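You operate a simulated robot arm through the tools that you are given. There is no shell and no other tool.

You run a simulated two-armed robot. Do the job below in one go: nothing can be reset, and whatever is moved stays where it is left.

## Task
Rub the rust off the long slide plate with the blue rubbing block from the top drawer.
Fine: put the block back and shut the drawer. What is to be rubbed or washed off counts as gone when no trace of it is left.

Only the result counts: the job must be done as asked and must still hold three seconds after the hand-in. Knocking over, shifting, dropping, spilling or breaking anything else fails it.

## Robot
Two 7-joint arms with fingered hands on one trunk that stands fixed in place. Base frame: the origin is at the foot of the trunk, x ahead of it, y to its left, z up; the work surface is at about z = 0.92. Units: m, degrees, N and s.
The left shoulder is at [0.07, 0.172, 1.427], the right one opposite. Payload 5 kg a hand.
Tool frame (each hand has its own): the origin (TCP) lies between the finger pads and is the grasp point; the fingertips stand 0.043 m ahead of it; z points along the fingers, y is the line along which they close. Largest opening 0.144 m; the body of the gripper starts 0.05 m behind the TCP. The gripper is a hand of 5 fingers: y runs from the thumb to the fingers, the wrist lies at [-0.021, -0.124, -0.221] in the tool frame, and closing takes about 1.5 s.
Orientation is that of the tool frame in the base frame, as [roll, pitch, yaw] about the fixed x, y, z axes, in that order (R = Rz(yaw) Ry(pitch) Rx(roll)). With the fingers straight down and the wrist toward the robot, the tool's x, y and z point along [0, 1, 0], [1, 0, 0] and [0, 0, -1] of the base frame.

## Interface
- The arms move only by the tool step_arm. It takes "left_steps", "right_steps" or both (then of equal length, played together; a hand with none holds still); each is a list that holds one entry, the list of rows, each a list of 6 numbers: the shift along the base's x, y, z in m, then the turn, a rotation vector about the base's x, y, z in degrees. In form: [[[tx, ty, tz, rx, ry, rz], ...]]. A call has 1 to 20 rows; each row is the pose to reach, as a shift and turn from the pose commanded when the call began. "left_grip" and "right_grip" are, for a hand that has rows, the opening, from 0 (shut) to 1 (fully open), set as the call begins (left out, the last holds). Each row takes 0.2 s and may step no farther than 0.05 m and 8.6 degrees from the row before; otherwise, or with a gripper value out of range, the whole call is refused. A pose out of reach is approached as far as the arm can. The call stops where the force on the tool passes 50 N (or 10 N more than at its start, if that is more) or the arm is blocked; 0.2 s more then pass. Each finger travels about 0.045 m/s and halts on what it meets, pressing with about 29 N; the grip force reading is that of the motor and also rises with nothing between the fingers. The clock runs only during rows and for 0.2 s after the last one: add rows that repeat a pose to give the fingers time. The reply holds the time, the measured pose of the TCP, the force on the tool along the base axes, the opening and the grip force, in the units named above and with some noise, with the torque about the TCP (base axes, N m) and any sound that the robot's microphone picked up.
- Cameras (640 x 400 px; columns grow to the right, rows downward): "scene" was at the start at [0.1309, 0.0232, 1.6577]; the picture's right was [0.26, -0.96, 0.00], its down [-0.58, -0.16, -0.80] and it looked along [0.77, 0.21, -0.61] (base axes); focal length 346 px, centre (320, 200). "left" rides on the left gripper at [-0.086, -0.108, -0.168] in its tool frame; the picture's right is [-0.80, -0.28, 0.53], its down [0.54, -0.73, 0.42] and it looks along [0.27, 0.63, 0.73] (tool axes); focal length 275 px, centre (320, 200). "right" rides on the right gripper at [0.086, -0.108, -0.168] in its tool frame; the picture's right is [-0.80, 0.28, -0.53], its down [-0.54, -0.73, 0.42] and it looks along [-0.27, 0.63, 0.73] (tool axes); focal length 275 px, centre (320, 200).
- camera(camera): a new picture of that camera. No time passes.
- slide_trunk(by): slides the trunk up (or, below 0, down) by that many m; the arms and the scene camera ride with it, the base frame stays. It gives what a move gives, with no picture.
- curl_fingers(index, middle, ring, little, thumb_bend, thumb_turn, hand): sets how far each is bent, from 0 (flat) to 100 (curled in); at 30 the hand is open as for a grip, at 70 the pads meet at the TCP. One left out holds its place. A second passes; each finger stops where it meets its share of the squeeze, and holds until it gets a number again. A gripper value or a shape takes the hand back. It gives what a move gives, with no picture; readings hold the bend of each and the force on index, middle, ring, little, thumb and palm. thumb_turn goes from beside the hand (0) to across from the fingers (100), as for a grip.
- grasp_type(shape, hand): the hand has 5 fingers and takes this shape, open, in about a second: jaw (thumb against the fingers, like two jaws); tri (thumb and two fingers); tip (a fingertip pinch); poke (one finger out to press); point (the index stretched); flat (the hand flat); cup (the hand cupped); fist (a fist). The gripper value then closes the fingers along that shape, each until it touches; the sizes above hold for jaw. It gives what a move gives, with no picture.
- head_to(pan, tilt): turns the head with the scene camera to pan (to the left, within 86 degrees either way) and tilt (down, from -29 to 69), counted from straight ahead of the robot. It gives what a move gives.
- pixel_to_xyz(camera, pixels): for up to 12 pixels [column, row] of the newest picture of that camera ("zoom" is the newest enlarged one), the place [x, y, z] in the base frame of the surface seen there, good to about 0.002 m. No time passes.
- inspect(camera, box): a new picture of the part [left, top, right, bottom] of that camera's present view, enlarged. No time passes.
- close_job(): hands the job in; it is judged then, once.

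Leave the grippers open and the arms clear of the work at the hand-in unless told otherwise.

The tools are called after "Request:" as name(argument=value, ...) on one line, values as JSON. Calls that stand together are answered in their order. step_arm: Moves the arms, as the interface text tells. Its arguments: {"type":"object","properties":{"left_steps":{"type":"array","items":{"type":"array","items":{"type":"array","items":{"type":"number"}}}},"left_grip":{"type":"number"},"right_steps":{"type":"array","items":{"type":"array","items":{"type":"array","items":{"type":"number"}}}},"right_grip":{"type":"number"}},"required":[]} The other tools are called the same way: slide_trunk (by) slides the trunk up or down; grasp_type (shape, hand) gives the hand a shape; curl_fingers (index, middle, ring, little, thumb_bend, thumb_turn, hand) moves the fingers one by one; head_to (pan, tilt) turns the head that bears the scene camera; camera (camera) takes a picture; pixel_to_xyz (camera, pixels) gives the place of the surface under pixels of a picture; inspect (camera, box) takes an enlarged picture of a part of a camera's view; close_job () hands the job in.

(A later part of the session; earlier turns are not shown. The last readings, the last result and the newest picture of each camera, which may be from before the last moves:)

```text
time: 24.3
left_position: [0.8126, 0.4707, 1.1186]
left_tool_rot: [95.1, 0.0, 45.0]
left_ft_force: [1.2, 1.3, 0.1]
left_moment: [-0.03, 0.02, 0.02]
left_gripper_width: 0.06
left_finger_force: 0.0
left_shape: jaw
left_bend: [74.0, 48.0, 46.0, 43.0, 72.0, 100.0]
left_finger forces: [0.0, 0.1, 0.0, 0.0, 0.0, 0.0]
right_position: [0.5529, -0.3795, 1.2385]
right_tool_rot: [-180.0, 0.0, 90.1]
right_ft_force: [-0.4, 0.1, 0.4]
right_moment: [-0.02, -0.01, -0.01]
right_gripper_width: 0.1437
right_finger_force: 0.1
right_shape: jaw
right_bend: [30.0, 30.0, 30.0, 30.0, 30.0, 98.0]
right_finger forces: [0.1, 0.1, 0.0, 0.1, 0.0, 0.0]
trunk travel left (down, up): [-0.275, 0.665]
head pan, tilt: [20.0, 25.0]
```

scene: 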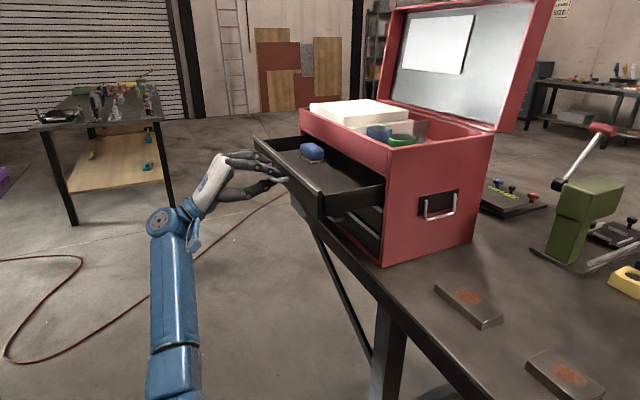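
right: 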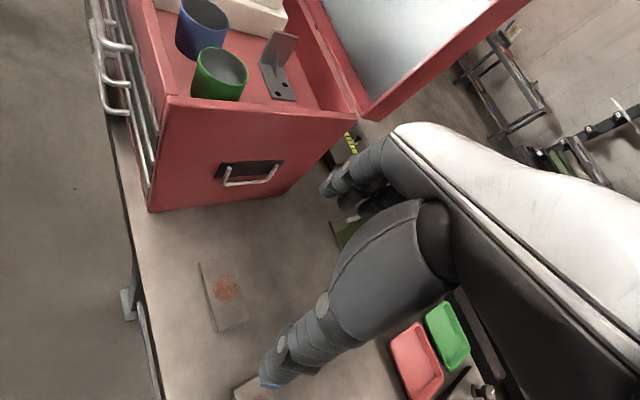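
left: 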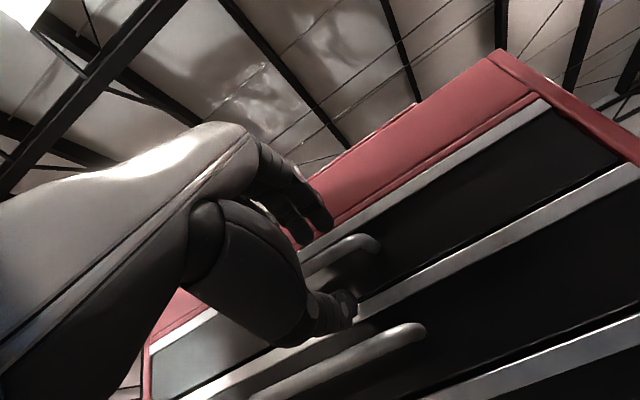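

The pad's corners give a centre near [1.055, 0.436] and a size of about 0.083 x 0.052 m, its length running along the drawer front. The hand has opened to 0.06 m, so I'll back it straight out from the bar by 0.09 m.

Request:
step_arm(left_steps=[[[-0.01, 0.01, 0, 0, 0, 0], [-0.022, 0.022, 0, 0, 0, 0], [-0.036, 0.036, 0, 0, 0, 0], [-0.05, 0.05, 0, 0, 0, 0], [-0.064, 0.064, 0, 0, 0, 0]]])

Request:
head_to(pan=25, tilt=45)

Request:
camera(camera="scene")

```text
time: 25.5
left_position: [0.7491, 0.5341, 1.1188]
left_tool_rot: [94.9, 0.0, 44.8]
left_ft_force: [-1.1, 1.2, 0.1]
left_moment: [0.02, -0.02, 0.0]
left_gripper_width: 0.0598
left_finger_force: 0.2
left_shape: jaw
left_bend: [74.0, 48.0, 46.0, 43.0, 72.0, 100.0]
left_finger forces: [0.1, 0.0, 0.0, 0.1, 0.0, 0.0]
right_position: [0.553, -0.3793, 1.2394]
right_tool_rot: [-180.0, 0.0, 90.0]
right_ft_force: [-0.5, -0.4, 0.8]
right_moment: [-0.01, -0.03, 0.0]
right_gripper_width: 0.1437
right_finger_force: 0.2
right_shape: jaw
right_bend: [30.0, 30.0, 30.0, 30.0, 30.0, 98.0]
right_finger forces: [0.1, 0.1, 0.0, 0.0, 0.1, 0.0]
trunk travel left (down, up): [-0.275, 0.665]
head pan, tilt: [20.0, 25.0]
```

```text
time: 26.3
left_position: [0.7484, 0.5345, 1.119]
left_tool_rot: [95.1, 0.0, 45.2]
left_ft_force: [-0.8, -0.9, 0.3]
left_moment: [0.02, -0.01, -0.01]
left_gripper_width: 0.0601
left_finger_force: 0.1
left_shape: jaw
left_bend: [74.0, 48.0, 46.0, 43.0, 72.0, 100.0]
left_finger forces: [0.0, 0.0, 0.1, 0.0, 0.1, 0.1]
right_position: [0.5522, -0.378, 1.2378]
right_tool_rot: [-180.0, 0.0, 90.0]
right_ft_force: [-0.1, 0.9, -0.5]
right_moment: [0.01, -0.03, 0.05]
right_gripper_width: 0.1439
right_finger_force: 0.1
right_shape: jaw
right_bend: [30.0, 30.0, 30.0, 30.0, 30.0, 98.0]
right_finger forces: [0.0, 0.1, 0.0, 0.0, 0.0, 0.0]
trunk travel left (down, up): [-0.275, 0.665]
head pan, tilt: [25.0, 45.0]
```

```text
taken
```

scene: 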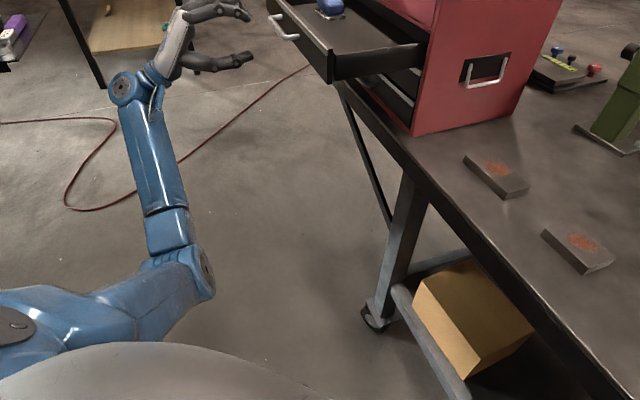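

The drawer stayed open and the hand is free. The elbow joint shows at about (205,275) and the wrist joint at (122,88). I'll measure them to learn the arm's real link lengths, since the block is far off.

Request:
pixel_to_xyz(camera="scene", pixels=[[207, 275], [195, 285], [122, 88], [130, 95], [160, 180], [165, 240], [80, 310], [20, 325], [180, 270], [150, 310]])

```text
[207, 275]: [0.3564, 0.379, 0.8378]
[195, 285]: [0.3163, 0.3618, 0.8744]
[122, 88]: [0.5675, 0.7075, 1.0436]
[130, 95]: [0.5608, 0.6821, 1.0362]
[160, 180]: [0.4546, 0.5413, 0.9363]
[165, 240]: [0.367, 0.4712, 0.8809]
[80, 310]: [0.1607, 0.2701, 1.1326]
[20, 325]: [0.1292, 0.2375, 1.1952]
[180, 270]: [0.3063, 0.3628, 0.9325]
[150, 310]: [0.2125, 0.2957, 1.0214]
```

The upper arm and forearm add up to about 0.82 m, so the block is beyond a straight-down grasp where it lies. I'll pinch it across its width with the hand slanted, slide it along the drawer floor toward the near end, and then re-grasp it from above. The fingers need more room from the red panel for that, so I'll take the handle again: move back in 0.09 m and close.

Request:
step_arm(left_steps=[[[0.014, -0.014, 0, 0, 0, 0], [0.028, -0.028, 0, 0, 0, 0], [0.042, -0.042, 0, 0, 0, 0], [0.054, -0.054, 0, 0, 0, 0], [0.064, -0.064, 0, 0, 0, 0], [0.064, -0.064, 0, 0, 0, 0]]])

Request:
step_arm(left_steps=[[[0, 0, 0, 0, 0, 0], [0, 0, 0, 0, 0, 0], [0, 0, 0, 0, 0, 0], [0, 0, 0, 0, 0, 0], [0, 0, 0, 0, 0, 0], [0, 0, 0, 0, 0, 0], [0, 0, 0, 0, 0, 0]]], left_grip=0.0)

Request:
head_to(pan=22, tilt=30)

Request:
inspect(camera="scene", box=[200, 80, 400, 205])

```text
time: 27.7
left_position: [0.8109, 0.4706, 1.1182]
left_tool_rot: [95.2, 0.0, 45.0]
left_ft_force: [-0.9, -0.2, -0.2]
left_moment: [0.01, -0.04, 0.03]
left_gripper_width: 0.06
left_finger_force: 0.0
left_shape: jaw
left_bend: [74.0, 48.0, 46.0, 43.0, 72.0, 100.0]
left_finger forces: [0.1, 0.0, 0.0, 0.0, 0.0, 0.0]
right_position: [0.5529, -0.3787, 1.2387]
right_tool_rot: [180.0, 0.0, 90.0]
right_ft_force: [1.0, -0.6, -0.6]
right_moment: [-0.02, 0.0, 0.0]
right_gripper_width: 0.1437
right_finger_force: 0.0
right_shape: jaw
right_bend: [30.0, 30.0, 30.0, 30.0, 30.0, 98.0]
right_finger forces: [0.1, 0.0, 0.0, 0.1, 0.0, 0.0]
trunk travel left (down, up): [-0.275, 0.665]
head pan, tilt: [25.0, 45.0]
```

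```text
time: 29.3
left_position: [0.8121, 0.4703, 1.1182]
left_tool_rot: [95.1, 0.0, 44.9]
left_ft_force: [-0.7, -0.7, -3.5]
left_moment: [0.19, -0.16, 0.13]
left_gripper_width: 0.0
left_finger_force: 28.9
left_shape: jaw
left_bend: [70.0, 70.0, 70.0, 70.0, 72.0, 100.0]
left_finger forces: [13.4, 3.3, 2.3, 3.5, 25.7, 0.1]
right_position: [0.5533, -0.3789, 1.2368]
right_tool_rot: [-180.0, -0.1, 90.0]
right_ft_force: [0.2, 0.5, -0.1]
right_moment: [0.01, -0.01, -0.01]
right_gripper_width: 0.1438
right_finger_force: 0.1
right_shape: jaw
right_bend: [30.0, 30.0, 30.0, 30.0, 30.0, 98.0]
right_finger forces: [0.1, 0.0, 0.0, 0.0, 0.0, 0.1]
trunk travel left (down, up): [-0.275, 0.665]
head pan, tilt: [25.0, 45.0]
```

```text
time: 30.1
left_position: [0.8102, 0.47, 1.1187]
left_tool_rot: [95.0, 0.0, 45.1]
left_ft_force: [-0.4, -1.2, -3.4]
left_moment: [0.22, -0.09, 0.13]
left_gripper_width: 0.0
left_finger_force: 29.1
left_shape: jaw
left_bend: [70.0, 70.0, 70.0, 70.0, 72.0, 100.0]
left_finger forces: [13.1, 3.1, 2.2, 3.3, 26.2, 0.1]
right_position: [0.5524, -0.3784, 1.2384]
right_tool_rot: [180.0, 0.1, 89.9]
right_ft_force: [-0.3, 0.0, -0.4]
right_moment: [0.0, 0.0, -0.06]
right_gripper_width: 0.1439
right_finger_force: 0.1
right_shape: jaw
right_bend: [30.0, 30.0, 30.0, 30.0, 30.0, 98.0]
right_finger forces: [0.0, 0.0, 0.0, 0.1, 0.0, 0.0]
trunk travel left (down, up): [-0.275, 0.665]
head pan, tilt: [22.0, 30.0]
```

```text
3.20 times, centred on (300, 142) of scene
```

zoom: 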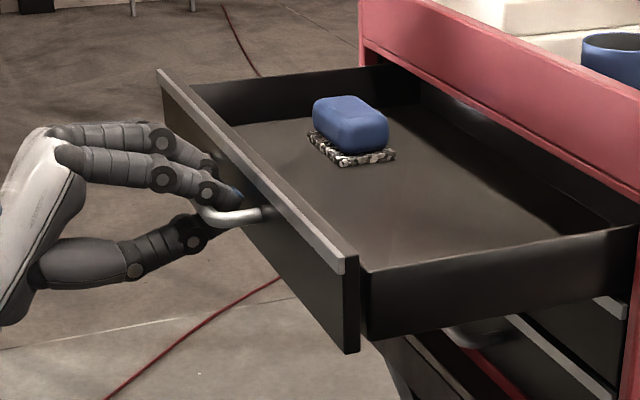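

The hand holds the bar again. Behind the block I think I can see the drawer's back wall just inside the chest, so I'll measure points there before pulling further.

Request:
pixel_to_xyz(camera="zoom", pixels=[[430, 90], [440, 110], [480, 135], [500, 170], [540, 190], [590, 220], [400, 85], [620, 240], [500, 260], [365, 75], [420, 130], [540, 215]])

Request:
inspect(camera="scene", box=[300, 90, 420, 190])

```text
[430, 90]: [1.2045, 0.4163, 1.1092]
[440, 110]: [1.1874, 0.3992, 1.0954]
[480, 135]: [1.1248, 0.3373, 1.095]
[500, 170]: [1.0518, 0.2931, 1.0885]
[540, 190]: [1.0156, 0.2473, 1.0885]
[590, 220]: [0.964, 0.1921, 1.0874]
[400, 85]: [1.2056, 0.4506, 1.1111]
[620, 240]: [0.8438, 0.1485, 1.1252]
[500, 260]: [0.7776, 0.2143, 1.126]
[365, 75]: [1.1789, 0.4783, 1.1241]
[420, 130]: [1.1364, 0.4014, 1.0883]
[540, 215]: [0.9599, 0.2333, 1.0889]
```

```text
4.00 times, centred on (360, 140) of scene
```

zoom: 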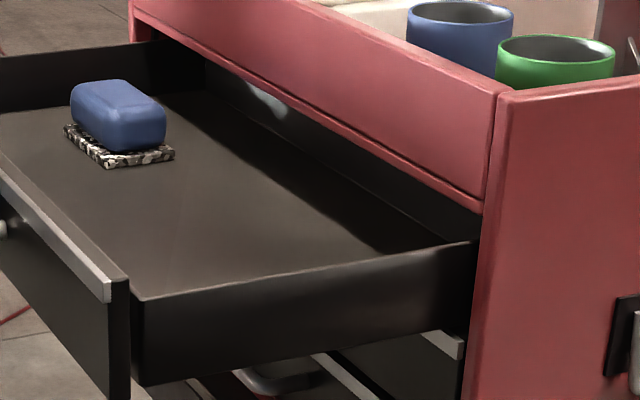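

The drawer's back wall is still about 0.059 m inside the chest. I'll pull only 0.03 m more, first 0.015 m very slowly, and check for the stop.

Request:
step_arm(left_steps=[[[-0.003, 0.003, 0, 0, 0, 0], [-0.006, 0.006, 0, 0, 0, 0], [-0.009, 0.009, 0, 0, 0, 0], [-0.011, 0.011, 0, 0, 0, 0]]])

```text
time: 31.1
left_position: [0.8013, 0.4819, 1.1184]
left_tool_rot: [95.1, 0.0, 45.0]
left_ft_force: [-1.5, -1.0, -8.3]
left_moment: [0.22, -0.07, 0.1]
left_gripper_width: 0.0
left_finger_force: 28.8
left_shape: jaw
left_bend: [70.0, 70.0, 70.0, 70.0, 72.0, 100.0]
left_finger forces: [12.6, 3.2, 2.3, 2.8, 27.3, 0.0]
right_position: [0.5535, -0.3788, 1.2387]
right_tool_rot: [179.9, 0.0, 89.9]
right_ft_force: [-0.1, -0.3, 0.3]
right_moment: [0.0, -0.01, 0.0]
right_gripper_width: 0.1437
right_finger_force: 0.0
right_shape: jaw
right_bend: [30.0, 30.0, 30.0, 30.0, 30.0, 98.0]
right_finger forces: [0.1, 0.1, 0.0, 0.1, 0.0, 0.0]
trunk travel left (down, up): [-0.275, 0.665]
head pan, tilt: [22.0, 30.0]
```

The pull force stays near zero but the vertical force rose to -8.3 N. I'll check whether the drawer moved with the hand.

Request:
inspect(camera="scene", box=[200, 80, 400, 205])

Request:
pixel_to_xyz(camera="zoom", pixels=[[480, 135], [460, 122], [520, 160], [235, 215], [250, 213], [345, 265], [160, 72], [392, 155], [345, 163], [310, 133]])

```text
3.20 times, centred on (300, 142) of scene
```

zoom: 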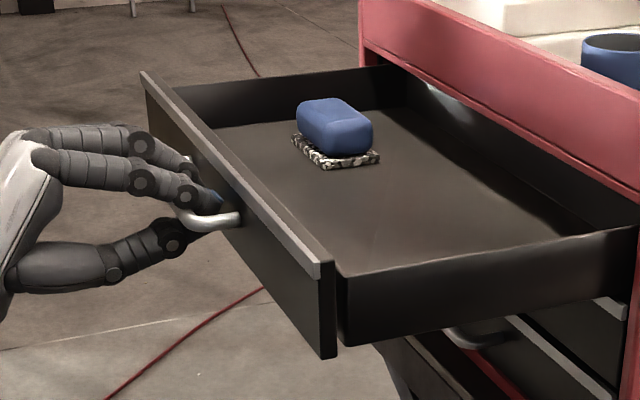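

```text
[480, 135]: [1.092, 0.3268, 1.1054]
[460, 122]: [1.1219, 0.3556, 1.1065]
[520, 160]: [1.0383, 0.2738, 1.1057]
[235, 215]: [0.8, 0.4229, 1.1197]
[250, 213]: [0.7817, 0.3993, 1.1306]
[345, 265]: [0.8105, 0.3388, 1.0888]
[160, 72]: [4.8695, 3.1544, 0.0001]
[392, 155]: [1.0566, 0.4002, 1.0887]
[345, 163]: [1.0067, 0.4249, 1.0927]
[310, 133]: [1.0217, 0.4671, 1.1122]
```

The drawer followed, and its back wall is now about 0.043 m inside. I'll pull another 0.013 m slowly and then stop.

Request:
step_arm(left_steps=[[[-0.003, 0.003, 0, 0, 0, 0], [-0.006, 0.006, 0, 0, 0, 0], [-0.0095, 0.0095, 0, 0, 0, 0], [-0.0095, 0.0095, 0, 0, 0, 0]]])

Request:
inspect(camera="scene", box=[200, 80, 400, 205])

Request:
pixel_to_xyz(camera="zoom", pixels=[[480, 135], [460, 122], [520, 165], [600, 200], [240, 210], [330, 265]])

```text
time: 32.1
left_position: [0.7969, 0.4848, 1.1153]
left_tool_rot: [95.7, 0.1, 44.8]
left_ft_force: [46.8, -31.1, 7.1]
left_moment: [0.06, -0.45, -0.06]
left_gripper_width: 0.0
left_finger_force: 29.4
left_shape: jaw
left_bend: [70.0, 70.0, 70.0, 70.0, 72.0, 100.0]
left_finger forces: [19.6, 9.6, 7.5, 2.6, 26.6, 0.1]
right_position: [0.5592, -0.38, 1.2341]
right_tool_rot: [-179.7, -0.2, 90.3]
right_ft_force: [1.6, 0.9, -0.1]
right_moment: [-0.07, 0.03, -0.02]
right_gripper_width: 0.1439
right_finger_force: 0.0
right_shape: jaw
right_bend: [30.0, 30.0, 30.0, 30.0, 30.0, 98.0]
right_finger forces: [0.0, 0.1, 0.0, 0.1, 0.0, 0.1]
trunk travel left (down, up): [-0.275, 0.665]
head pan, tilt: [22.0, 30.0]
stopped in row 4 (left hand): the force on the tool passed its limit at 52 N (the readings are from after the stop); the commanded pose is now the measured one
```

```text
3.20 times, centred on (300, 142) of scene
```

zoom: 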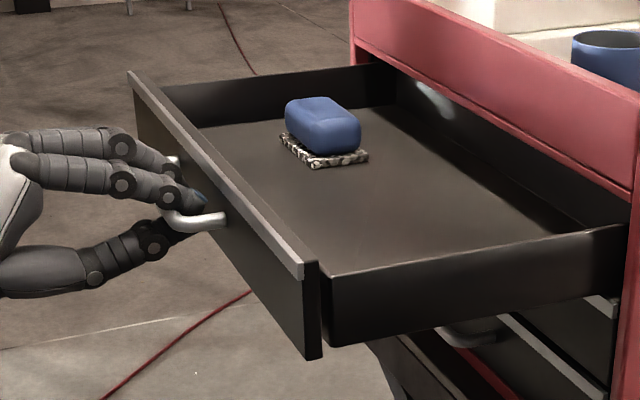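

```text
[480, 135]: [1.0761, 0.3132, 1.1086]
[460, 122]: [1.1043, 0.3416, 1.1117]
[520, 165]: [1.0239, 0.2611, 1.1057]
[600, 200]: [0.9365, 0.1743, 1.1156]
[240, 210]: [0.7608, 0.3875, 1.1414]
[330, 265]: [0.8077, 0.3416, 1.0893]
```

I reached the drawer's stop, at 52 N. I need to check whether the chest itself shifted, so first I'll relieve the pull by easing 6 mm inward and then measure the chest corners.

Request:
step_arm(left_steps=[[[0.004, -0.004, 0, 0, 0, 0], [0.004, -0.004, 0, 0, 0, 0]]])

Request:
camera(camera="scene")

Request:
pixel_to_xyz(camera="scene", pixels=[[310, 80], [313, 90], [330, 92], [350, 105], [370, 115], [390, 128], [420, 150], [420, 170]])

```text
time: 32.7
left_position: [0.7982, 0.4854, 1.1172]
left_tool_rot: [95.5, 0.0, 45.1]
left_ft_force: [27.9, -23.7, -1.6]
left_moment: [0.11, -0.24, -0.08]
left_gripper_width: 0.0
left_finger_force: 28.8
left_shape: jaw
left_bend: [70.0, 70.0, 70.0, 70.0, 72.0, 100.0]
left_finger forces: [15.2, 6.8, 5.5, 2.1, 28.9, 0.1]
right_position: [0.5557, -0.3787, 1.2345]
right_tool_rot: [-179.8, -0.2, 90.2]
right_ft_force: [0.5, 0.4, 0.7]
right_moment: [0.03, 0.01, 0.03]
right_gripper_width: 0.1439
right_finger_force: 0.0
right_shape: jaw
right_bend: [30.0, 30.0, 30.0, 30.0, 30.0, 98.0]
right_finger forces: [0.0, 0.0, 0.0, 0.0, 0.1, 0.1]
trunk travel left (down, up): [-0.275, 0.665]
head pan, tilt: [22.0, 30.0]
```

```text
taken
```

scene: 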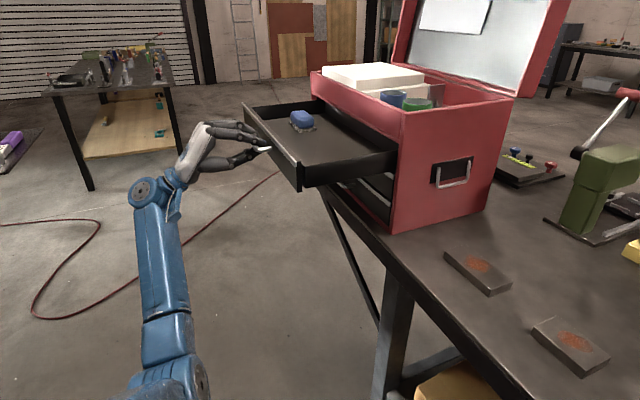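

```text
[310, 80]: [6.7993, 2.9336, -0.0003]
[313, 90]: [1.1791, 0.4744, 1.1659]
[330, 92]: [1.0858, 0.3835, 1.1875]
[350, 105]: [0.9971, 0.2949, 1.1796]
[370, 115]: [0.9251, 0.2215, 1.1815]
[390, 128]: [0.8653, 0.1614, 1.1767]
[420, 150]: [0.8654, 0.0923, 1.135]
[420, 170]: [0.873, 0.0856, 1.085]
```

The panel still lies on x - y = 0.703–0.705, so the chest has not moved measurably. There is still about 36 N of pull, so I'll ease in 8 mm more.

Request:
step_arm(left_steps=[[[0.003, -0.003, 0, 0, 0, 0], [0.006, -0.006, 0, 0, 0, 0], [0.006, -0.006, 0, 0, 0, 0]]])

Request:
camera(camera="scene")

Request:
pixel_to_xyz(camera="scene", pixels=[[313, 90], [330, 92], [350, 105], [370, 115], [390, 128], [420, 150], [450, 200], [470, 190], [440, 215], [480, 262], [570, 345], [497, 290]])

```text
time: 33.5
left_position: [0.8003, 0.4834, 1.118]
left_tool_rot: [95.1, 0.0, 45.1]
left_ft_force: [-4.0, -3.0, -10.1]
left_moment: [0.27, 0.02, 0.01]
left_gripper_width: 0.0
left_finger_force: 28.6
left_shape: jaw
left_bend: [70.0, 70.0, 70.0, 70.0, 72.0, 100.0]
left_finger forces: [11.9, 3.6, 3.0, 2.6, 28.7, 0.1]
right_position: [0.5539, -0.3763, 1.2377]
right_tool_rot: [-180.0, -0.1, 90.2]
right_ft_force: [-0.3, 0.7, -1.5]
right_moment: [-0.03, 0.02, 0.0]
right_gripper_width: 0.1437
right_finger_force: 0.0
right_shape: jaw
right_bend: [30.0, 30.0, 30.0, 30.0, 30.0, 98.0]
right_finger forces: [0.0, 0.0, 0.0, 0.0, 0.0, 0.1]
trunk travel left (down, up): [-0.275, 0.665]
head pan, tilt: [22.0, 30.0]
```

```text
taken
```

scene: 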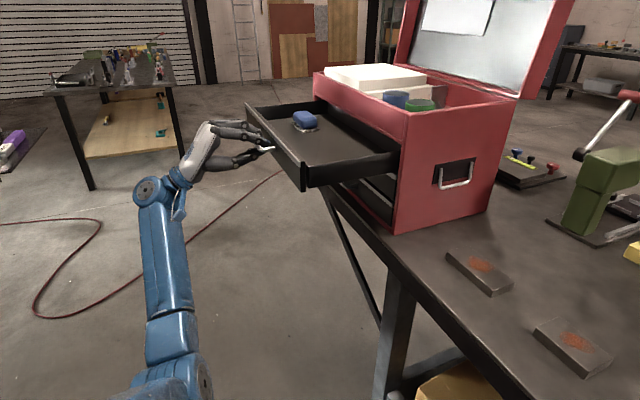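

```text
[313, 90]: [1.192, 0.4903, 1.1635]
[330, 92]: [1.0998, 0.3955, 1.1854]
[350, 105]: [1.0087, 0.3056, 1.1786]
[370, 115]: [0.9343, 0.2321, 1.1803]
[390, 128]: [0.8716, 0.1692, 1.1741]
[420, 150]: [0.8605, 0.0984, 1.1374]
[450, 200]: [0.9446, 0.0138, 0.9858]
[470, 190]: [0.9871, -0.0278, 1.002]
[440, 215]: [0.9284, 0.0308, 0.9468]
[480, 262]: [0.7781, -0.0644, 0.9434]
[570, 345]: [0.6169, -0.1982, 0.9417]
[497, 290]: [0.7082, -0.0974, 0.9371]
```

The chest has not moved: panel x - y = 0.702–0.704, side x + y = 0.959, same as before. The drawer stands at its stop. I'll open the hand, back out, and then rise clear of the drawer.

Request:
step_arm(left_steps=[[[0, 0, 0, 0, 0, 0], [0, 0, 0, 0, 0, 0], [0, 0, 0, 0, 0, 0], [0, 0, 0, 0, 0, 0], [0, 0, 0, 0, 0, 0], [0, 0, 0, 0, 0, 0], [0, 0, 0, 0, 0, 0], [-0.012, 0.012, 0, 0, 0, 0], [-0.026, 0.026, 0, 0, 0, 0], [-0.04, 0.04, 0, 0, 0, 0], [-0.056, 0.056, 0, 0, 0, 0], [-0.064, 0.064, 0.02, 0, 0, 0], [-0.064, 0.064, 0.06, 0, 0, 0], [-0.064, 0.064, 0.1, 0, 0, 0], [-0.064, 0.064, 0.14, 0, 0, 0], [-0.064, 0.064, 0.18, 0, 0, 0]]], left_grip=0.45)

Request:
camera(camera="scene")

```text
time: 36.9
left_position: [0.7349, 0.5472, 1.2991]
left_tool_rot: [95.2, 0.0, 45.2]
left_ft_force: [-0.8, -0.2, 0.0]
left_moment: [-0.02, 0.01, 0.03]
left_gripper_width: 0.0644
left_finger_force: 0.2
left_shape: jaw
left_bend: [74.0, 47.0, 44.0, 42.0, 72.0, 100.0]
left_finger forces: [0.1, 0.1, 0.0, 0.0, 0.0, 0.0]
right_position: [0.5524, -0.377, 1.2383]
right_tool_rot: [-180.0, 0.0, 90.2]
right_ft_force: [-0.3, -0.2, -0.1]
right_moment: [0.04, -0.04, 0.02]
right_gripper_width: 0.1436
right_finger_force: 0.0
right_shape: jaw
right_bend: [30.0, 30.0, 30.0, 30.0, 30.0, 98.0]
right_finger forces: [0.0, 0.0, 0.0, 0.1, 0.0, 0.0]
trunk travel left (down, up): [-0.275, 0.665]
head pan, tilt: [22.0, 30.0]
```

```text
taken
```

scene: 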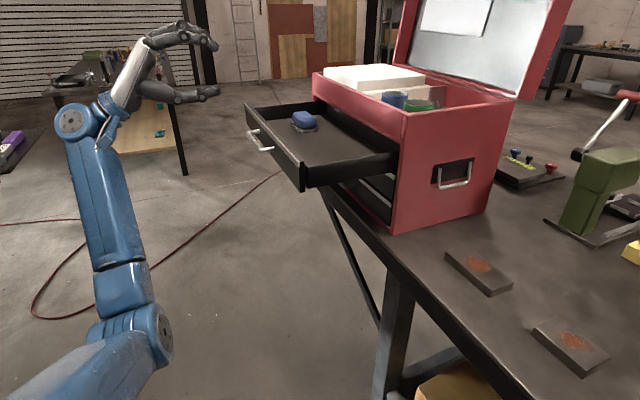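

The drawer is open and free. I'll raise the trunk 0.12 m, which lifts the shoulder to the height the wrist will need and gives a better view down into the drawer, and then measure the block again.

Request:
slide_trunk(by=0.12)

Request:
head_to(pan=22, tilt=35)

Request:
inspect(camera="scene", box=[230, 80, 420, 200])

```text
time: 38.4
left_position: [0.7347, 0.547, 1.419]
left_tool_rot: [95.2, 0.0, 45.0]
left_ft_force: [0.3, -0.7, -0.1]
left_moment: [0.01, -0.01, -0.01]
left_gripper_width: 0.0647
left_finger_force: 0.1
left_shape: jaw
left_bend: [74.0, 47.0, 44.0, 42.0, 72.0, 100.0]
left_finger forces: [0.0, 0.0, 0.0, 0.1, 0.0, 0.0]
right_position: [0.5534, -0.3753, 1.3576]
right_tool_rot: [-179.8, 0.0, 90.1]
right_ft_force: [0.2, -0.6, 0.5]
right_moment: [0.01, -0.01, 0.01]
right_gripper_width: 0.1438
right_finger_force: 0.0
right_shape: jaw
right_bend: [30.0, 30.0, 30.0, 30.0, 30.0, 98.0]
right_finger forces: [0.0, 0.0, 0.0, 0.0, 0.0, 0.0]
trunk travel left (down, up): [-0.395, 0.545]
head pan, tilt: [22.0, 30.0]
```

```text
time: 39.1
left_position: [0.7358, 0.5479, 1.4181]
left_tool_rot: [95.2, 0.0, 45.0]
left_ft_force: [-0.1, -0.4, -0.1]
left_moment: [0.02, 0.0, 0.02]
left_gripper_width: 0.0645
left_finger_force: 0.2
left_shape: jaw
left_bend: [74.0, 47.0, 44.0, 42.0, 72.0, 100.0]
left_finger forces: [0.1, 0.0, 0.1, 0.0, 0.0, 0.0]
right_position: [0.5533, -0.3763, 1.3572]
right_tool_rot: [180.0, -0.1, 90.1]
right_ft_force: [-1.0, -0.3, -0.4]
right_moment: [0.03, 0.03, 0.0]
right_gripper_width: 0.1439
right_finger_force: 0.1
right_shape: jaw
right_bend: [30.0, 30.0, 30.0, 30.0, 30.0, 98.0]
right_finger forces: [0.0, 0.0, 0.0, 0.0, 0.0, 0.0]
trunk travel left (down, up): [-0.395, 0.545]
head pan, tilt: [22.0, 35.0]
```

```text
3.33 times, centred on (325, 140) of scene
```

zoom: 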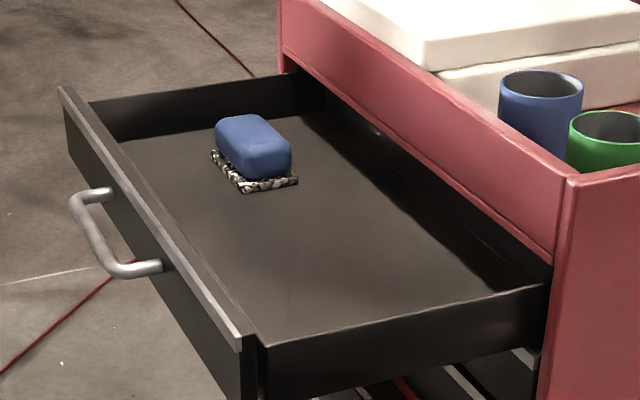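

Request:
pixel_to_xyz(camera="zoom", pixels=[[211, 157], [243, 192], [298, 180], [220, 130], [245, 177], [288, 170], [240, 125], [265, 145], [350, 115], [430, 185], [520, 245], [60, 90]])

Request:
pixel_to_xyz(camera="zoom", pixels=[[240, 345], [262, 350], [545, 290], [100, 190], [140, 268], [185, 250], [95, 103], [295, 80], [330, 100], [480, 205], [540, 250], [400, 330]])

```text
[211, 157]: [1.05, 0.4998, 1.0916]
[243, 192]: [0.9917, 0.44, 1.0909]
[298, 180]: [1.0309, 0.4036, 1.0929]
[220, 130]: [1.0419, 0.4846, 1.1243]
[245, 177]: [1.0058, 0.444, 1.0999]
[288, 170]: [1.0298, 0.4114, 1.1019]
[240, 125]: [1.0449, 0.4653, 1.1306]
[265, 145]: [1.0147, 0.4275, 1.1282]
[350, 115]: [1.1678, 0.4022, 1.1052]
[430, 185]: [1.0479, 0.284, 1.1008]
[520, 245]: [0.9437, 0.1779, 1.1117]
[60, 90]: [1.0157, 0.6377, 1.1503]
```

```text
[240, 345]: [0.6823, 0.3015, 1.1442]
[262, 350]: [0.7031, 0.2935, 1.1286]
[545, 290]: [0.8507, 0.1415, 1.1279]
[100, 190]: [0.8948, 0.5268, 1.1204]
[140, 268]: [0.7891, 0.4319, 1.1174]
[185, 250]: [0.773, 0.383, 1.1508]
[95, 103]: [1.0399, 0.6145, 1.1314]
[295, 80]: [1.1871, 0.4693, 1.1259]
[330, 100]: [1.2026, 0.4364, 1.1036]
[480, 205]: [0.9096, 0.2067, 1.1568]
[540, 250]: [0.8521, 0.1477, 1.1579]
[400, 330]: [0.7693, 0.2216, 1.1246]
```

The block's centre is now about [1.0405, 0.4517] with its pad 0.083 x 0.053 m, 0.082 m from the red panel. The panel's lower edge is at z = 1.156, and the side walls reach only z = 1.127. Next I'll measure how far the fingers bulge at the present 0.065 m opening.

Request:
head_to(pan=38, tilt=15)

Request:
camera(camera="scene")

```text
time: 39.9
left_position: [0.7362, 0.5474, 1.4186]
left_tool_rot: [95.2, 0.0, 45.0]
left_ft_force: [-0.3, 0.7, -0.3]
left_moment: [0.0, -0.01, 0.0]
left_gripper_width: 0.0643
left_finger_force: 0.0
left_shape: jaw
left_bend: [74.0, 47.0, 44.0, 42.0, 72.0, 100.0]
left_finger forces: [0.1, 0.0, 0.1, 0.0, 0.1, 0.0]
right_position: [0.5531, -0.3758, 1.3587]
right_tool_rot: [-179.9, 0.0, 90.1]
right_ft_force: [-0.5, -0.1, 0.2]
right_moment: [0.02, 0.02, -0.01]
right_gripper_width: 0.1439
right_finger_force: 0.0
right_shape: jaw
right_bend: [30.0, 30.0, 30.0, 30.0, 30.0, 98.0]
right_finger forces: [0.0, 0.0, 0.0, 0.1, 0.0, 0.0]
trunk travel left (down, up): [-0.395, 0.545]
head pan, tilt: [38.0, 15.0]
```

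```text
taken
```

scene: 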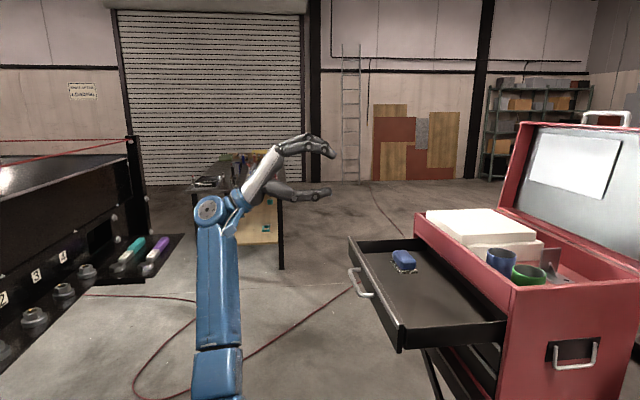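

Request:
inspect(camera="scene", box=[230, 120, 350, 210])

```text
4.44 times, centred on (290, 165) of scene
```

zoom: 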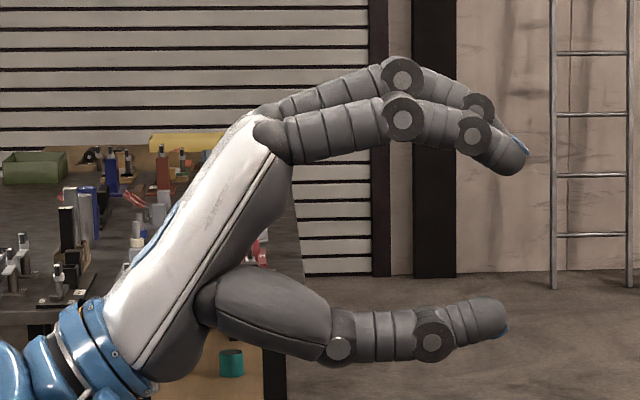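

This is a good side view. I'll read the places of the joints and tips.

Request:
pixel_to_xyz(camera="zoom", pixels=[[402, 122], [402, 100], [402, 75], [402, 62], [475, 132], [515, 165], [515, 150], [275, 140], [500, 320], [432, 345], [340, 350], [480, 100]])

```text
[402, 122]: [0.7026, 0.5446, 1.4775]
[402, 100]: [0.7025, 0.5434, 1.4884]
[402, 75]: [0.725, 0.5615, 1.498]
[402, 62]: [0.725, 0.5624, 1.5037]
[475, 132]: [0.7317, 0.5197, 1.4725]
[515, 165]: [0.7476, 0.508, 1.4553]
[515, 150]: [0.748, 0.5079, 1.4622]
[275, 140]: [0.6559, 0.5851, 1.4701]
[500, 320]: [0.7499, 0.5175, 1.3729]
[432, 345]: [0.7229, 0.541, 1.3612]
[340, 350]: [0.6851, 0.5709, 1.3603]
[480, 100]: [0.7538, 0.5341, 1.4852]
```

Index joint bulge is 0.068 m and the middle's is 0.083 m from the tool axis, which is tight against the panel 0.082 m behind the block. I'll try the "tip" shape, which may fold the other fingers away, and look.

Request:
grasp_type(hand="left", shape="tip")

Request:
inspect(camera="scene", box=[230, 120, 350, 210])

```text
time: 40.8
left_position: [0.7367, 0.5471, 1.4196]
left_tool_rot: [95.2, 0.0, 45.0]
left_ft_force: [0.0, -0.4, -0.6]
left_moment: [-0.01, -0.01, -0.01]
left_gripper_width: 0.1436
left_finger_force: 0.0
left_shape: tip
left_bend: [30.0, 98.0, 99.0, 99.0, 30.0, 98.0]
left_finger forces: [0.0, 0.0, 0.1, 0.1, 0.1, 0.0]
right_position: [0.5535, -0.3761, 1.3574]
right_tool_rot: [-179.9, 0.0, 90.3]
right_ft_force: [-0.3, -0.7, 0.5]
right_moment: [0.0, 0.0, 0.01]
right_gripper_width: 0.1439
right_finger_force: 0.0
right_shape: jaw
right_bend: [30.0, 30.0, 30.0, 30.0, 30.0, 98.0]
right_finger forces: [0.0, 0.0, 0.0, 0.0, 0.0, 0.1]
trunk travel left (down, up): [-0.395, 0.545]
head pan, tilt: [38.0, 15.0]
```

```text
4.44 times, centred on (290, 165) of scene
```

zoom: 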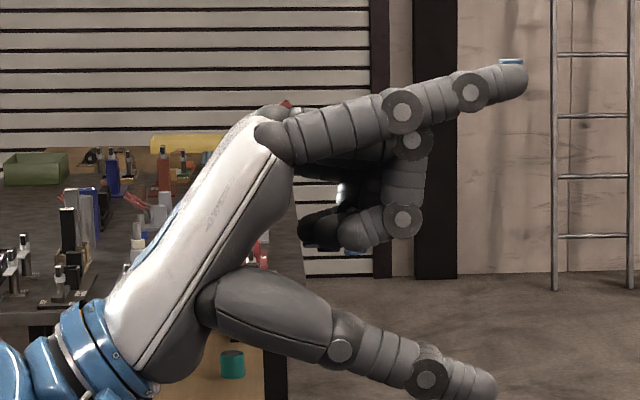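

The "tip" shape folds the other three fingers away, leaving index and thumb, so only the index bulge (0.068 m) matters. I'll set the opening to about 0.065 m and turn the hand to point straight down, with its closing line across the block's width.

Request:
step_arm(left_steps=[[[-0.0034, -0.0043, -0.0064, 5.464, 5.464, 0], [-0.0068, -0.0086, -0.0128, 10.928, 10.928, 0], [-0.0102, -0.0129, -0.0192, 16.392, 16.392, 0], [-0.0136, -0.0172, -0.0256, 21.856, 21.856, 0], [-0.017, -0.0215, -0.032, 27.32, 27.32, 0], [-0.0204, -0.0258, -0.0384, 32.784, 32.784, 0], [-0.0238, -0.0301, -0.0448, 38.248, 38.248, 0], [-0.0272, -0.0344, -0.0512, 43.712, 43.712, 0], [-0.0306, -0.0387, -0.0576, 49.176, 49.176, 0], [-0.034, -0.043, -0.064, 54.64, 54.64, 0], [-0.0374, -0.0473, -0.0704, 60.1, 60.1, 0], [-0.0374, -0.0473, -0.0704, 60.1, 60.1, 0]]], left_grip=0.45)

```text
time: 43.4
left_position: [0.6959, 0.5016, 1.3473]
left_tool_rot: [-179.8, -0.1, 45.1]
left_ft_force: [0.0, 0.1, -0.3]
left_moment: [-0.03, -0.01, 0.0]
left_gripper_width: 0.0652
left_finger_force: 0.0
left_shape: tip
left_bend: [73.0, 98.0, 99.0, 99.0, 72.0, 100.0]
left_finger forces: [0.0, 0.1, 0.0, 0.1, 0.0, 0.0]
right_position: [0.5539, -0.3748, 1.3583]
right_tool_rot: [-180.0, 0.1, 90.2]
right_ft_force: [0.1, -0.2, 0.4]
right_moment: [-0.03, -0.01, 0.01]
right_gripper_width: 0.144
right_finger_force: 0.0
right_shape: jaw
right_bend: [30.0, 30.0, 30.0, 30.0, 30.0, 98.0]
right_finger forces: [0.1, 0.0, 0.1, 0.1, 0.0, 0.0]
trunk travel left (down, up): [-0.395, 0.545]
head pan, tilt: [38.0, 15.0]
```

The hand points straight down with its closing line along [0.707, -0.707]. Next I'll slant it 45 degrees so the fingers point forward along the drawer.

Request:
step_arm(left_steps=[[[0.01, -0.003, 0, 5.303, -5.303, 0], [0.02, -0.006, 0, 10.607, -10.607, 0], [0.03, -0.009, 0, 15.91, -15.91, 0], [0.04, -0.012, 0, 21.213, -21.213, 0], [0.05, -0.015, 0, 26.517, -26.517, 0], [0.06, -0.018, 0, 31.82, -31.82, 0], [0.06, -0.018, 0, 31.82, -31.82, 0]]])

Request:
head_to(pan=25, tilt=30)

Request:
camera(camera="scene")

```text
time: 45.0
left_position: [0.7584, 0.4832, 1.3472]
left_tool_rot: [-179.9, -45.1, 45.0]
left_ft_force: [0.1, 0.0, 0.1]
left_moment: [-0.04, 0.03, 0.02]
left_gripper_width: 0.0653
left_finger_force: 0.1
left_shape: tip
left_bend: [73.0, 98.0, 99.0, 99.0, 72.0, 100.0]
left_finger forces: [0.0, 0.0, 0.0, 0.0, 0.0, 0.0]
right_position: [0.5541, -0.3754, 1.3589]
right_tool_rot: [180.0, 0.0, 90.3]
right_ft_force: [0.2, 0.1, -0.6]
right_moment: [0.04, -0.04, 0.01]
right_gripper_width: 0.1436
right_finger_force: 0.1
right_shape: jaw
right_bend: [30.0, 30.0, 30.0, 30.0, 30.0, 98.0]
right_finger forces: [0.0, 0.1, 0.0, 0.0, 0.1, 0.0]
trunk travel left (down, up): [-0.395, 0.545]
head pan, tilt: [38.0, 15.0]
```

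```text
time: 45.8
left_position: [0.7591, 0.4818, 1.3486]
left_tool_rot: [-179.8, -44.9, 45.0]
left_ft_force: [0.8, -0.2, 0.0]
left_moment: [-0.01, -0.03, 0.02]
left_gripper_width: 0.0655
left_finger_force: 0.0
left_shape: tip
left_bend: [73.0, 98.0, 99.0, 99.0, 72.0, 100.0]
left_finger forces: [0.0, 0.0, 0.1, 0.1, 0.1, 0.1]
right_position: [0.5532, -0.3768, 1.3589]
right_tool_rot: [-180.0, 0.1, 90.2]
right_ft_force: [-0.2, -0.4, -0.7]
right_moment: [-0.01, -0.04, -0.02]
right_gripper_width: 0.1436
right_finger_force: 0.0
right_shape: jaw
right_bend: [30.0, 30.0, 30.0, 30.0, 30.0, 98.0]
right_finger forces: [0.0, 0.1, 0.1, 0.0, 0.1, 0.1]
trunk travel left (down, up): [-0.395, 0.545]
head pan, tilt: [25.0, 30.0]
```

```text
taken
```

scene: 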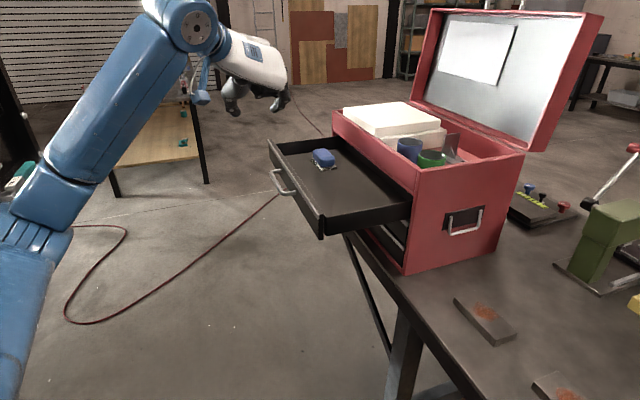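

The hand has the wanted slant. I'll move it to a place above the block, with the tool point at [1.028, 0.443, 1.27].

Request:
step_arm(left_steps=[[[0.045, -0.0067, -0.013, 0, 0, 0], [0.09, -0.0133, -0.026, 0, 0, 0], [0.135, -0.02, -0.039, 0, 0, 0], [0.18, -0.0267, -0.052, 0, 0, 0], [0.225, -0.0333, -0.065, 0, 0, 0], [0.269, -0.039, -0.078, 0, 0, 0], [0.269, -0.039, -0.078, 0, 0, 0]]])

Request:
camera(camera="scene")

Request:
camera(camera="left")

```text
time: 47.4
left_position: [1.0264, 0.4435, 1.27]
left_tool_rot: [-179.8, -45.1, 45.0]
left_ft_force: [-0.3, 0.3, -0.1]
left_moment: [-0.02, -0.01, 0.0]
left_gripper_width: 0.0654
left_finger_force: 0.1
left_shape: tip
left_bend: [73.0, 98.0, 99.0, 99.0, 72.0, 100.0]
left_finger forces: [0.0, 0.1, 0.0, 0.0, 0.1, 0.1]
right_position: [0.5523, -0.3766, 1.3586]
right_tool_rot: [-179.9, 0.0, 90.3]
right_ft_force: [-0.3, 0.0, 0.5]
right_moment: [-0.02, -0.03, -0.02]
right_gripper_width: 0.1436
right_finger_force: 0.1
right_shape: jaw
right_bend: [30.0, 30.0, 30.0, 30.0, 30.0, 98.0]
right_finger forces: [0.0, 0.0, 0.1, 0.1, 0.1, 0.1]
trunk travel left (down, up): [-0.395, 0.545]
head pan, tilt: [25.0, 30.0]
```

```text
taken
```

scene: 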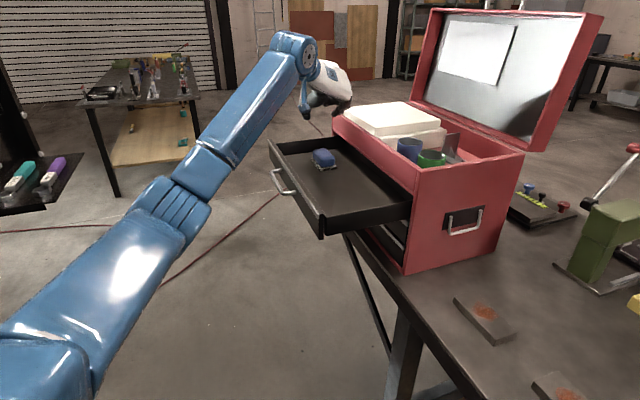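

```text
taken
```

left: 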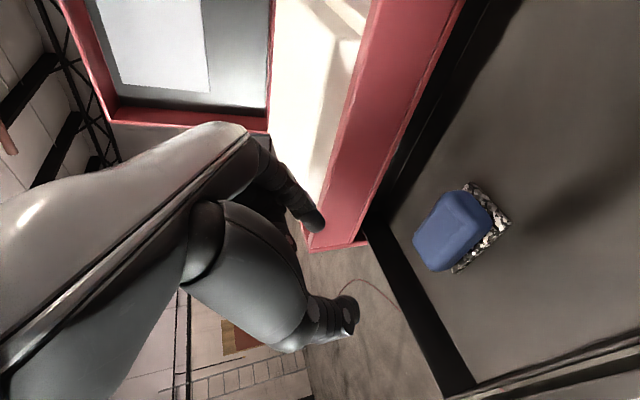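

The pose was reached exactly, so the arm has the range. I'll go down to z = 1.18 and check the alignment around the block.

Request:
step_arm(left_steps=[[[0, 0, -0.03, 0, 0, 0], [0, 0, -0.06, 0, 0, 0], [0, 0, -0.09, 0, 0, 0], [0, 0, -0.09, 0, 0, 0]]])

Request:
inspect(camera="scene", box=[270, 70, 400, 200])

Request:
camera(camera="left")

```text
time: 48.4
left_position: [1.0268, 0.4415, 1.1809]
left_tool_rot: [-179.8, -45.1, 45.0]
left_ft_force: [-0.1, -0.2, 0.5]
left_moment: [0.0, -0.02, -0.01]
left_gripper_width: 0.0652
left_finger_force: 0.1
left_shape: tip
left_bend: [73.0, 98.0, 99.0, 99.0, 72.0, 100.0]
left_finger forces: [0.0, 0.1, 0.0, 0.1, 0.0, 0.0]
right_position: [0.5539, -0.3779, 1.3576]
right_tool_rot: [-180.0, -0.1, 90.2]
right_ft_force: [0.2, -0.6, 0.2]
right_moment: [0.04, -0.01, 0.0]
right_gripper_width: 0.144
right_finger_force: 0.1
right_shape: jaw
right_bend: [30.0, 30.0, 30.0, 30.0, 30.0, 98.0]
right_finger forces: [0.0, 0.0, 0.0, 0.0, 0.0, 0.0]
trunk travel left (down, up): [-0.395, 0.545]
head pan, tilt: [25.0, 30.0]
```

```text
3.08 times, centred on (335, 135) of scene
```

zoom: 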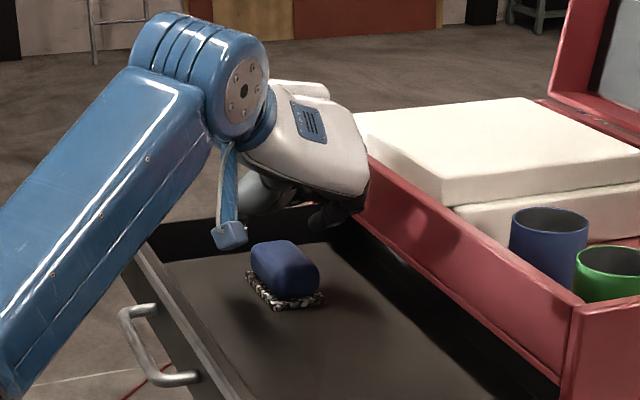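

```text
taken
```

left: 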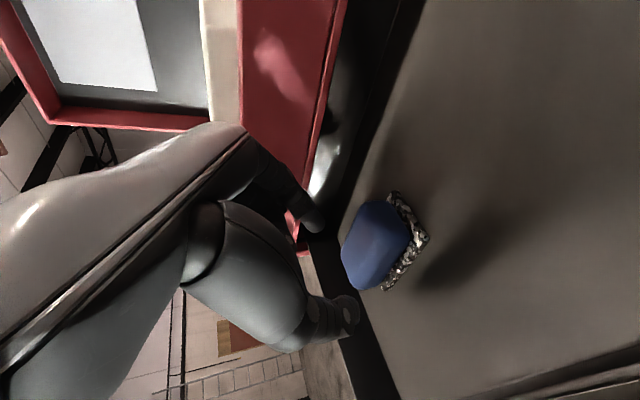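

The camera bracket and hand clear the drawer front, and by the numbers the block lies between index and thumb. I'll lower to z = 1.148 in small steps.

Request:
step_arm(left_steps=[[[0, 0, -0.011, 0, 0, 0], [0, 0, -0.022, 0, 0, 0], [0, 0, -0.033, 0, 0, 0], [0, 0, -0.033, 0, 0, 0]]])

Request:
inspect(camera="scene", box=[280, 100, 380, 200])

Request:
camera(camera="left")

```text
time: 49.4
left_position: [1.026, 0.4419, 1.1469]
left_tool_rot: [-179.8, -45.2, 45.0]
left_ft_force: [0.5, 0.8, 0.3]
left_moment: [-0.02, -0.02, -0.02]
left_gripper_width: 0.0653
left_finger_force: 0.1
left_shape: tip
left_bend: [73.0, 98.0, 99.0, 99.0, 72.0, 100.0]
left_finger forces: [0.0, 0.0, 0.0, 0.1, 0.0, 0.0]
right_position: [0.5539, -0.3753, 1.358]
right_tool_rot: [-179.9, -0.1, 90.2]
right_ft_force: [0.3, -0.9, -0.9]
right_moment: [0.01, 0.0, 0.01]
right_gripper_width: 0.1439
right_finger_force: 0.1
right_shape: jaw
right_bend: [30.0, 30.0, 30.0, 30.0, 30.0, 98.0]
right_finger forces: [0.0, 0.1, 0.0, 0.1, 0.0, 0.1]
trunk travel left (down, up): [-0.395, 0.545]
head pan, tilt: [25.0, 30.0]
```

```text
4.00 times, centred on (330, 150) of scene
```

zoom: 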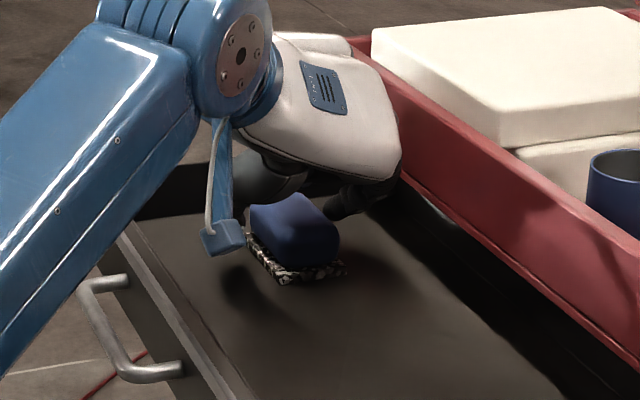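

```text
taken
```

left: 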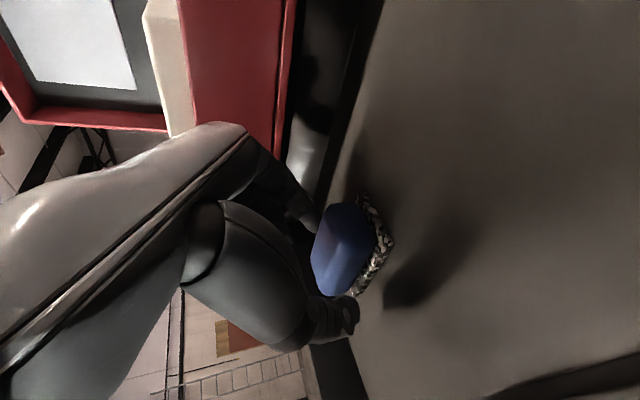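

The index lies behind the block and the thumb in front of it, with no contact yet. I'll close the pinch.

Request:
step_arm(left_steps=[[[0, 0, 0, 0, 0, 0], [0, 0, 0, 0, 0, 0], [0, 0, 0, 0, 0, 0], [0, 0, 0, 0, 0, 0], [0, 0, 0, 0, 0, 0], [0, 0, 0, 0, 0, 0]]], left_grip=0.0)

Request:
inspect(camera="scene", box=[280, 100, 380, 200])

Request:
camera(camera="left")

```text
time: 50.8
left_position: [1.0275, 0.4428, 1.1482]
left_tool_rot: [-179.9, -45.0, 44.9]
left_ft_force: [0.7, 0.4, 0.0]
left_moment: [-0.01, 0.04, 0.01]
left_gripper_width: 0.0447
left_finger_force: 29.1
left_shape: tip
left_bend: [73.0, 100.0, 100.0, 100.0, 74.0, 100.0]
left_finger forces: [26.0, 0.0, 0.0, 0.0, 25.9, 0.0]
right_position: [0.5534, -0.3759, 1.3584]
right_tool_rot: [-179.9, 0.1, 90.3]
right_ft_force: [0.5, 0.1, -1.0]
right_moment: [0.0, 0.01, 0.01]
right_gripper_width: 0.1437
right_finger_force: 0.0
right_shape: jaw
right_bend: [30.0, 30.0, 30.0, 30.0, 30.0, 98.0]
right_finger forces: [0.0, 0.0, 0.1, 0.0, 0.0, 0.0]
trunk travel left (down, up): [-0.395, 0.545]
head pan, tilt: [25.0, 30.0]
```

```text
4.00 times, centred on (330, 150) of scene
```

zoom: 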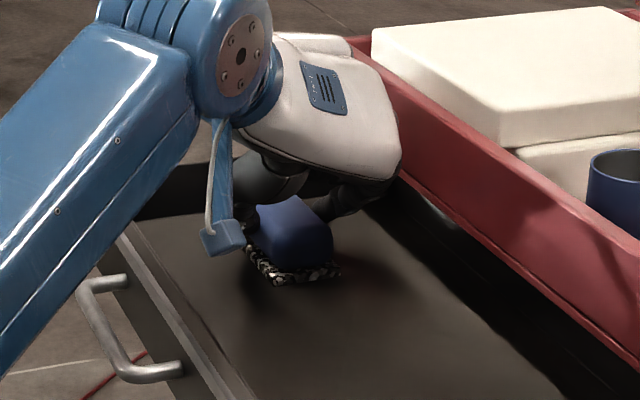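

```text
taken
```

left: 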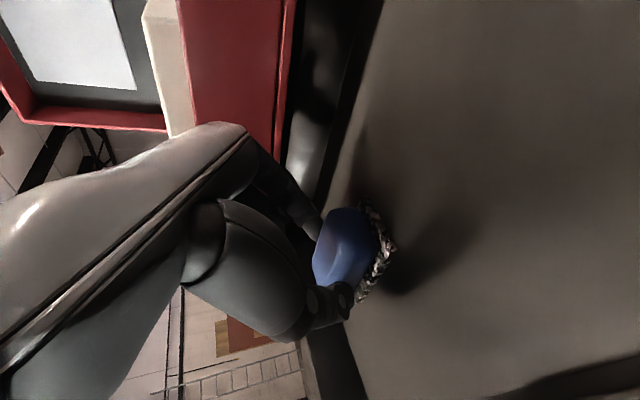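

The pinch holds the block firmly: opening 0.0447 m, 26 N on index and thumb. I'll lift it 1 cm and check that it comes up level.

Request:
step_arm(left_steps=[[[0, 0, 0.005, 0, 0, 0], [0, 0, 0.01, 0, 0, 0], [0, 0, 0.01, 0, 0, 0]]])

Request:
inspect(camera="scene", box=[280, 100, 380, 200])

```text
time: 51.6
left_position: [1.0267, 0.4431, 1.1569]
left_tool_rot: [-179.8, -44.9, 45.0]
left_ft_force: [-0.1, 0.4, -1.5]
left_moment: [0.01, 0.01, 0.0]
left_gripper_width: 0.0448
left_finger_force: 29.3
left_shape: tip
left_bend: [73.0, 100.0, 100.0, 100.0, 74.0, 100.0]
left_finger forces: [26.0, 0.0, 0.1, 0.1, 26.1, 0.0]
right_position: [0.5536, -0.3761, 1.3573]
right_tool_rot: [-180.0, 0.0, 90.2]
right_ft_force: [-0.5, 0.7, -0.6]
right_moment: [-0.03, 0.02, 0.01]
right_gripper_width: 0.1438
right_finger_force: 0.1
right_shape: jaw
right_bend: [30.0, 30.0, 30.0, 30.0, 30.0, 98.0]
right_finger forces: [0.0, 0.0, 0.0, 0.1, 0.1, 0.0]
trunk travel left (down, up): [-0.395, 0.545]
head pan, tilt: [25.0, 30.0]
```

```text
4.00 times, centred on (330, 150) of scene
```

zoom: 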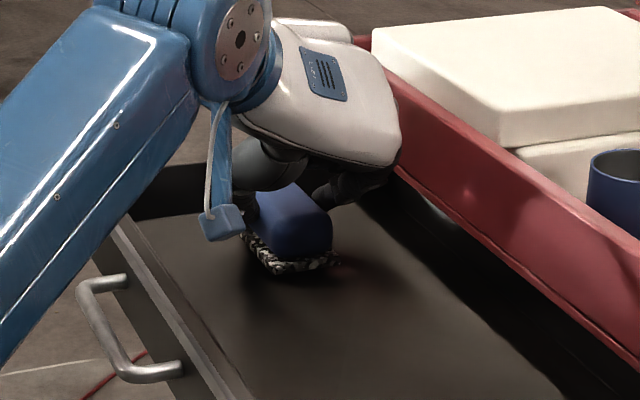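

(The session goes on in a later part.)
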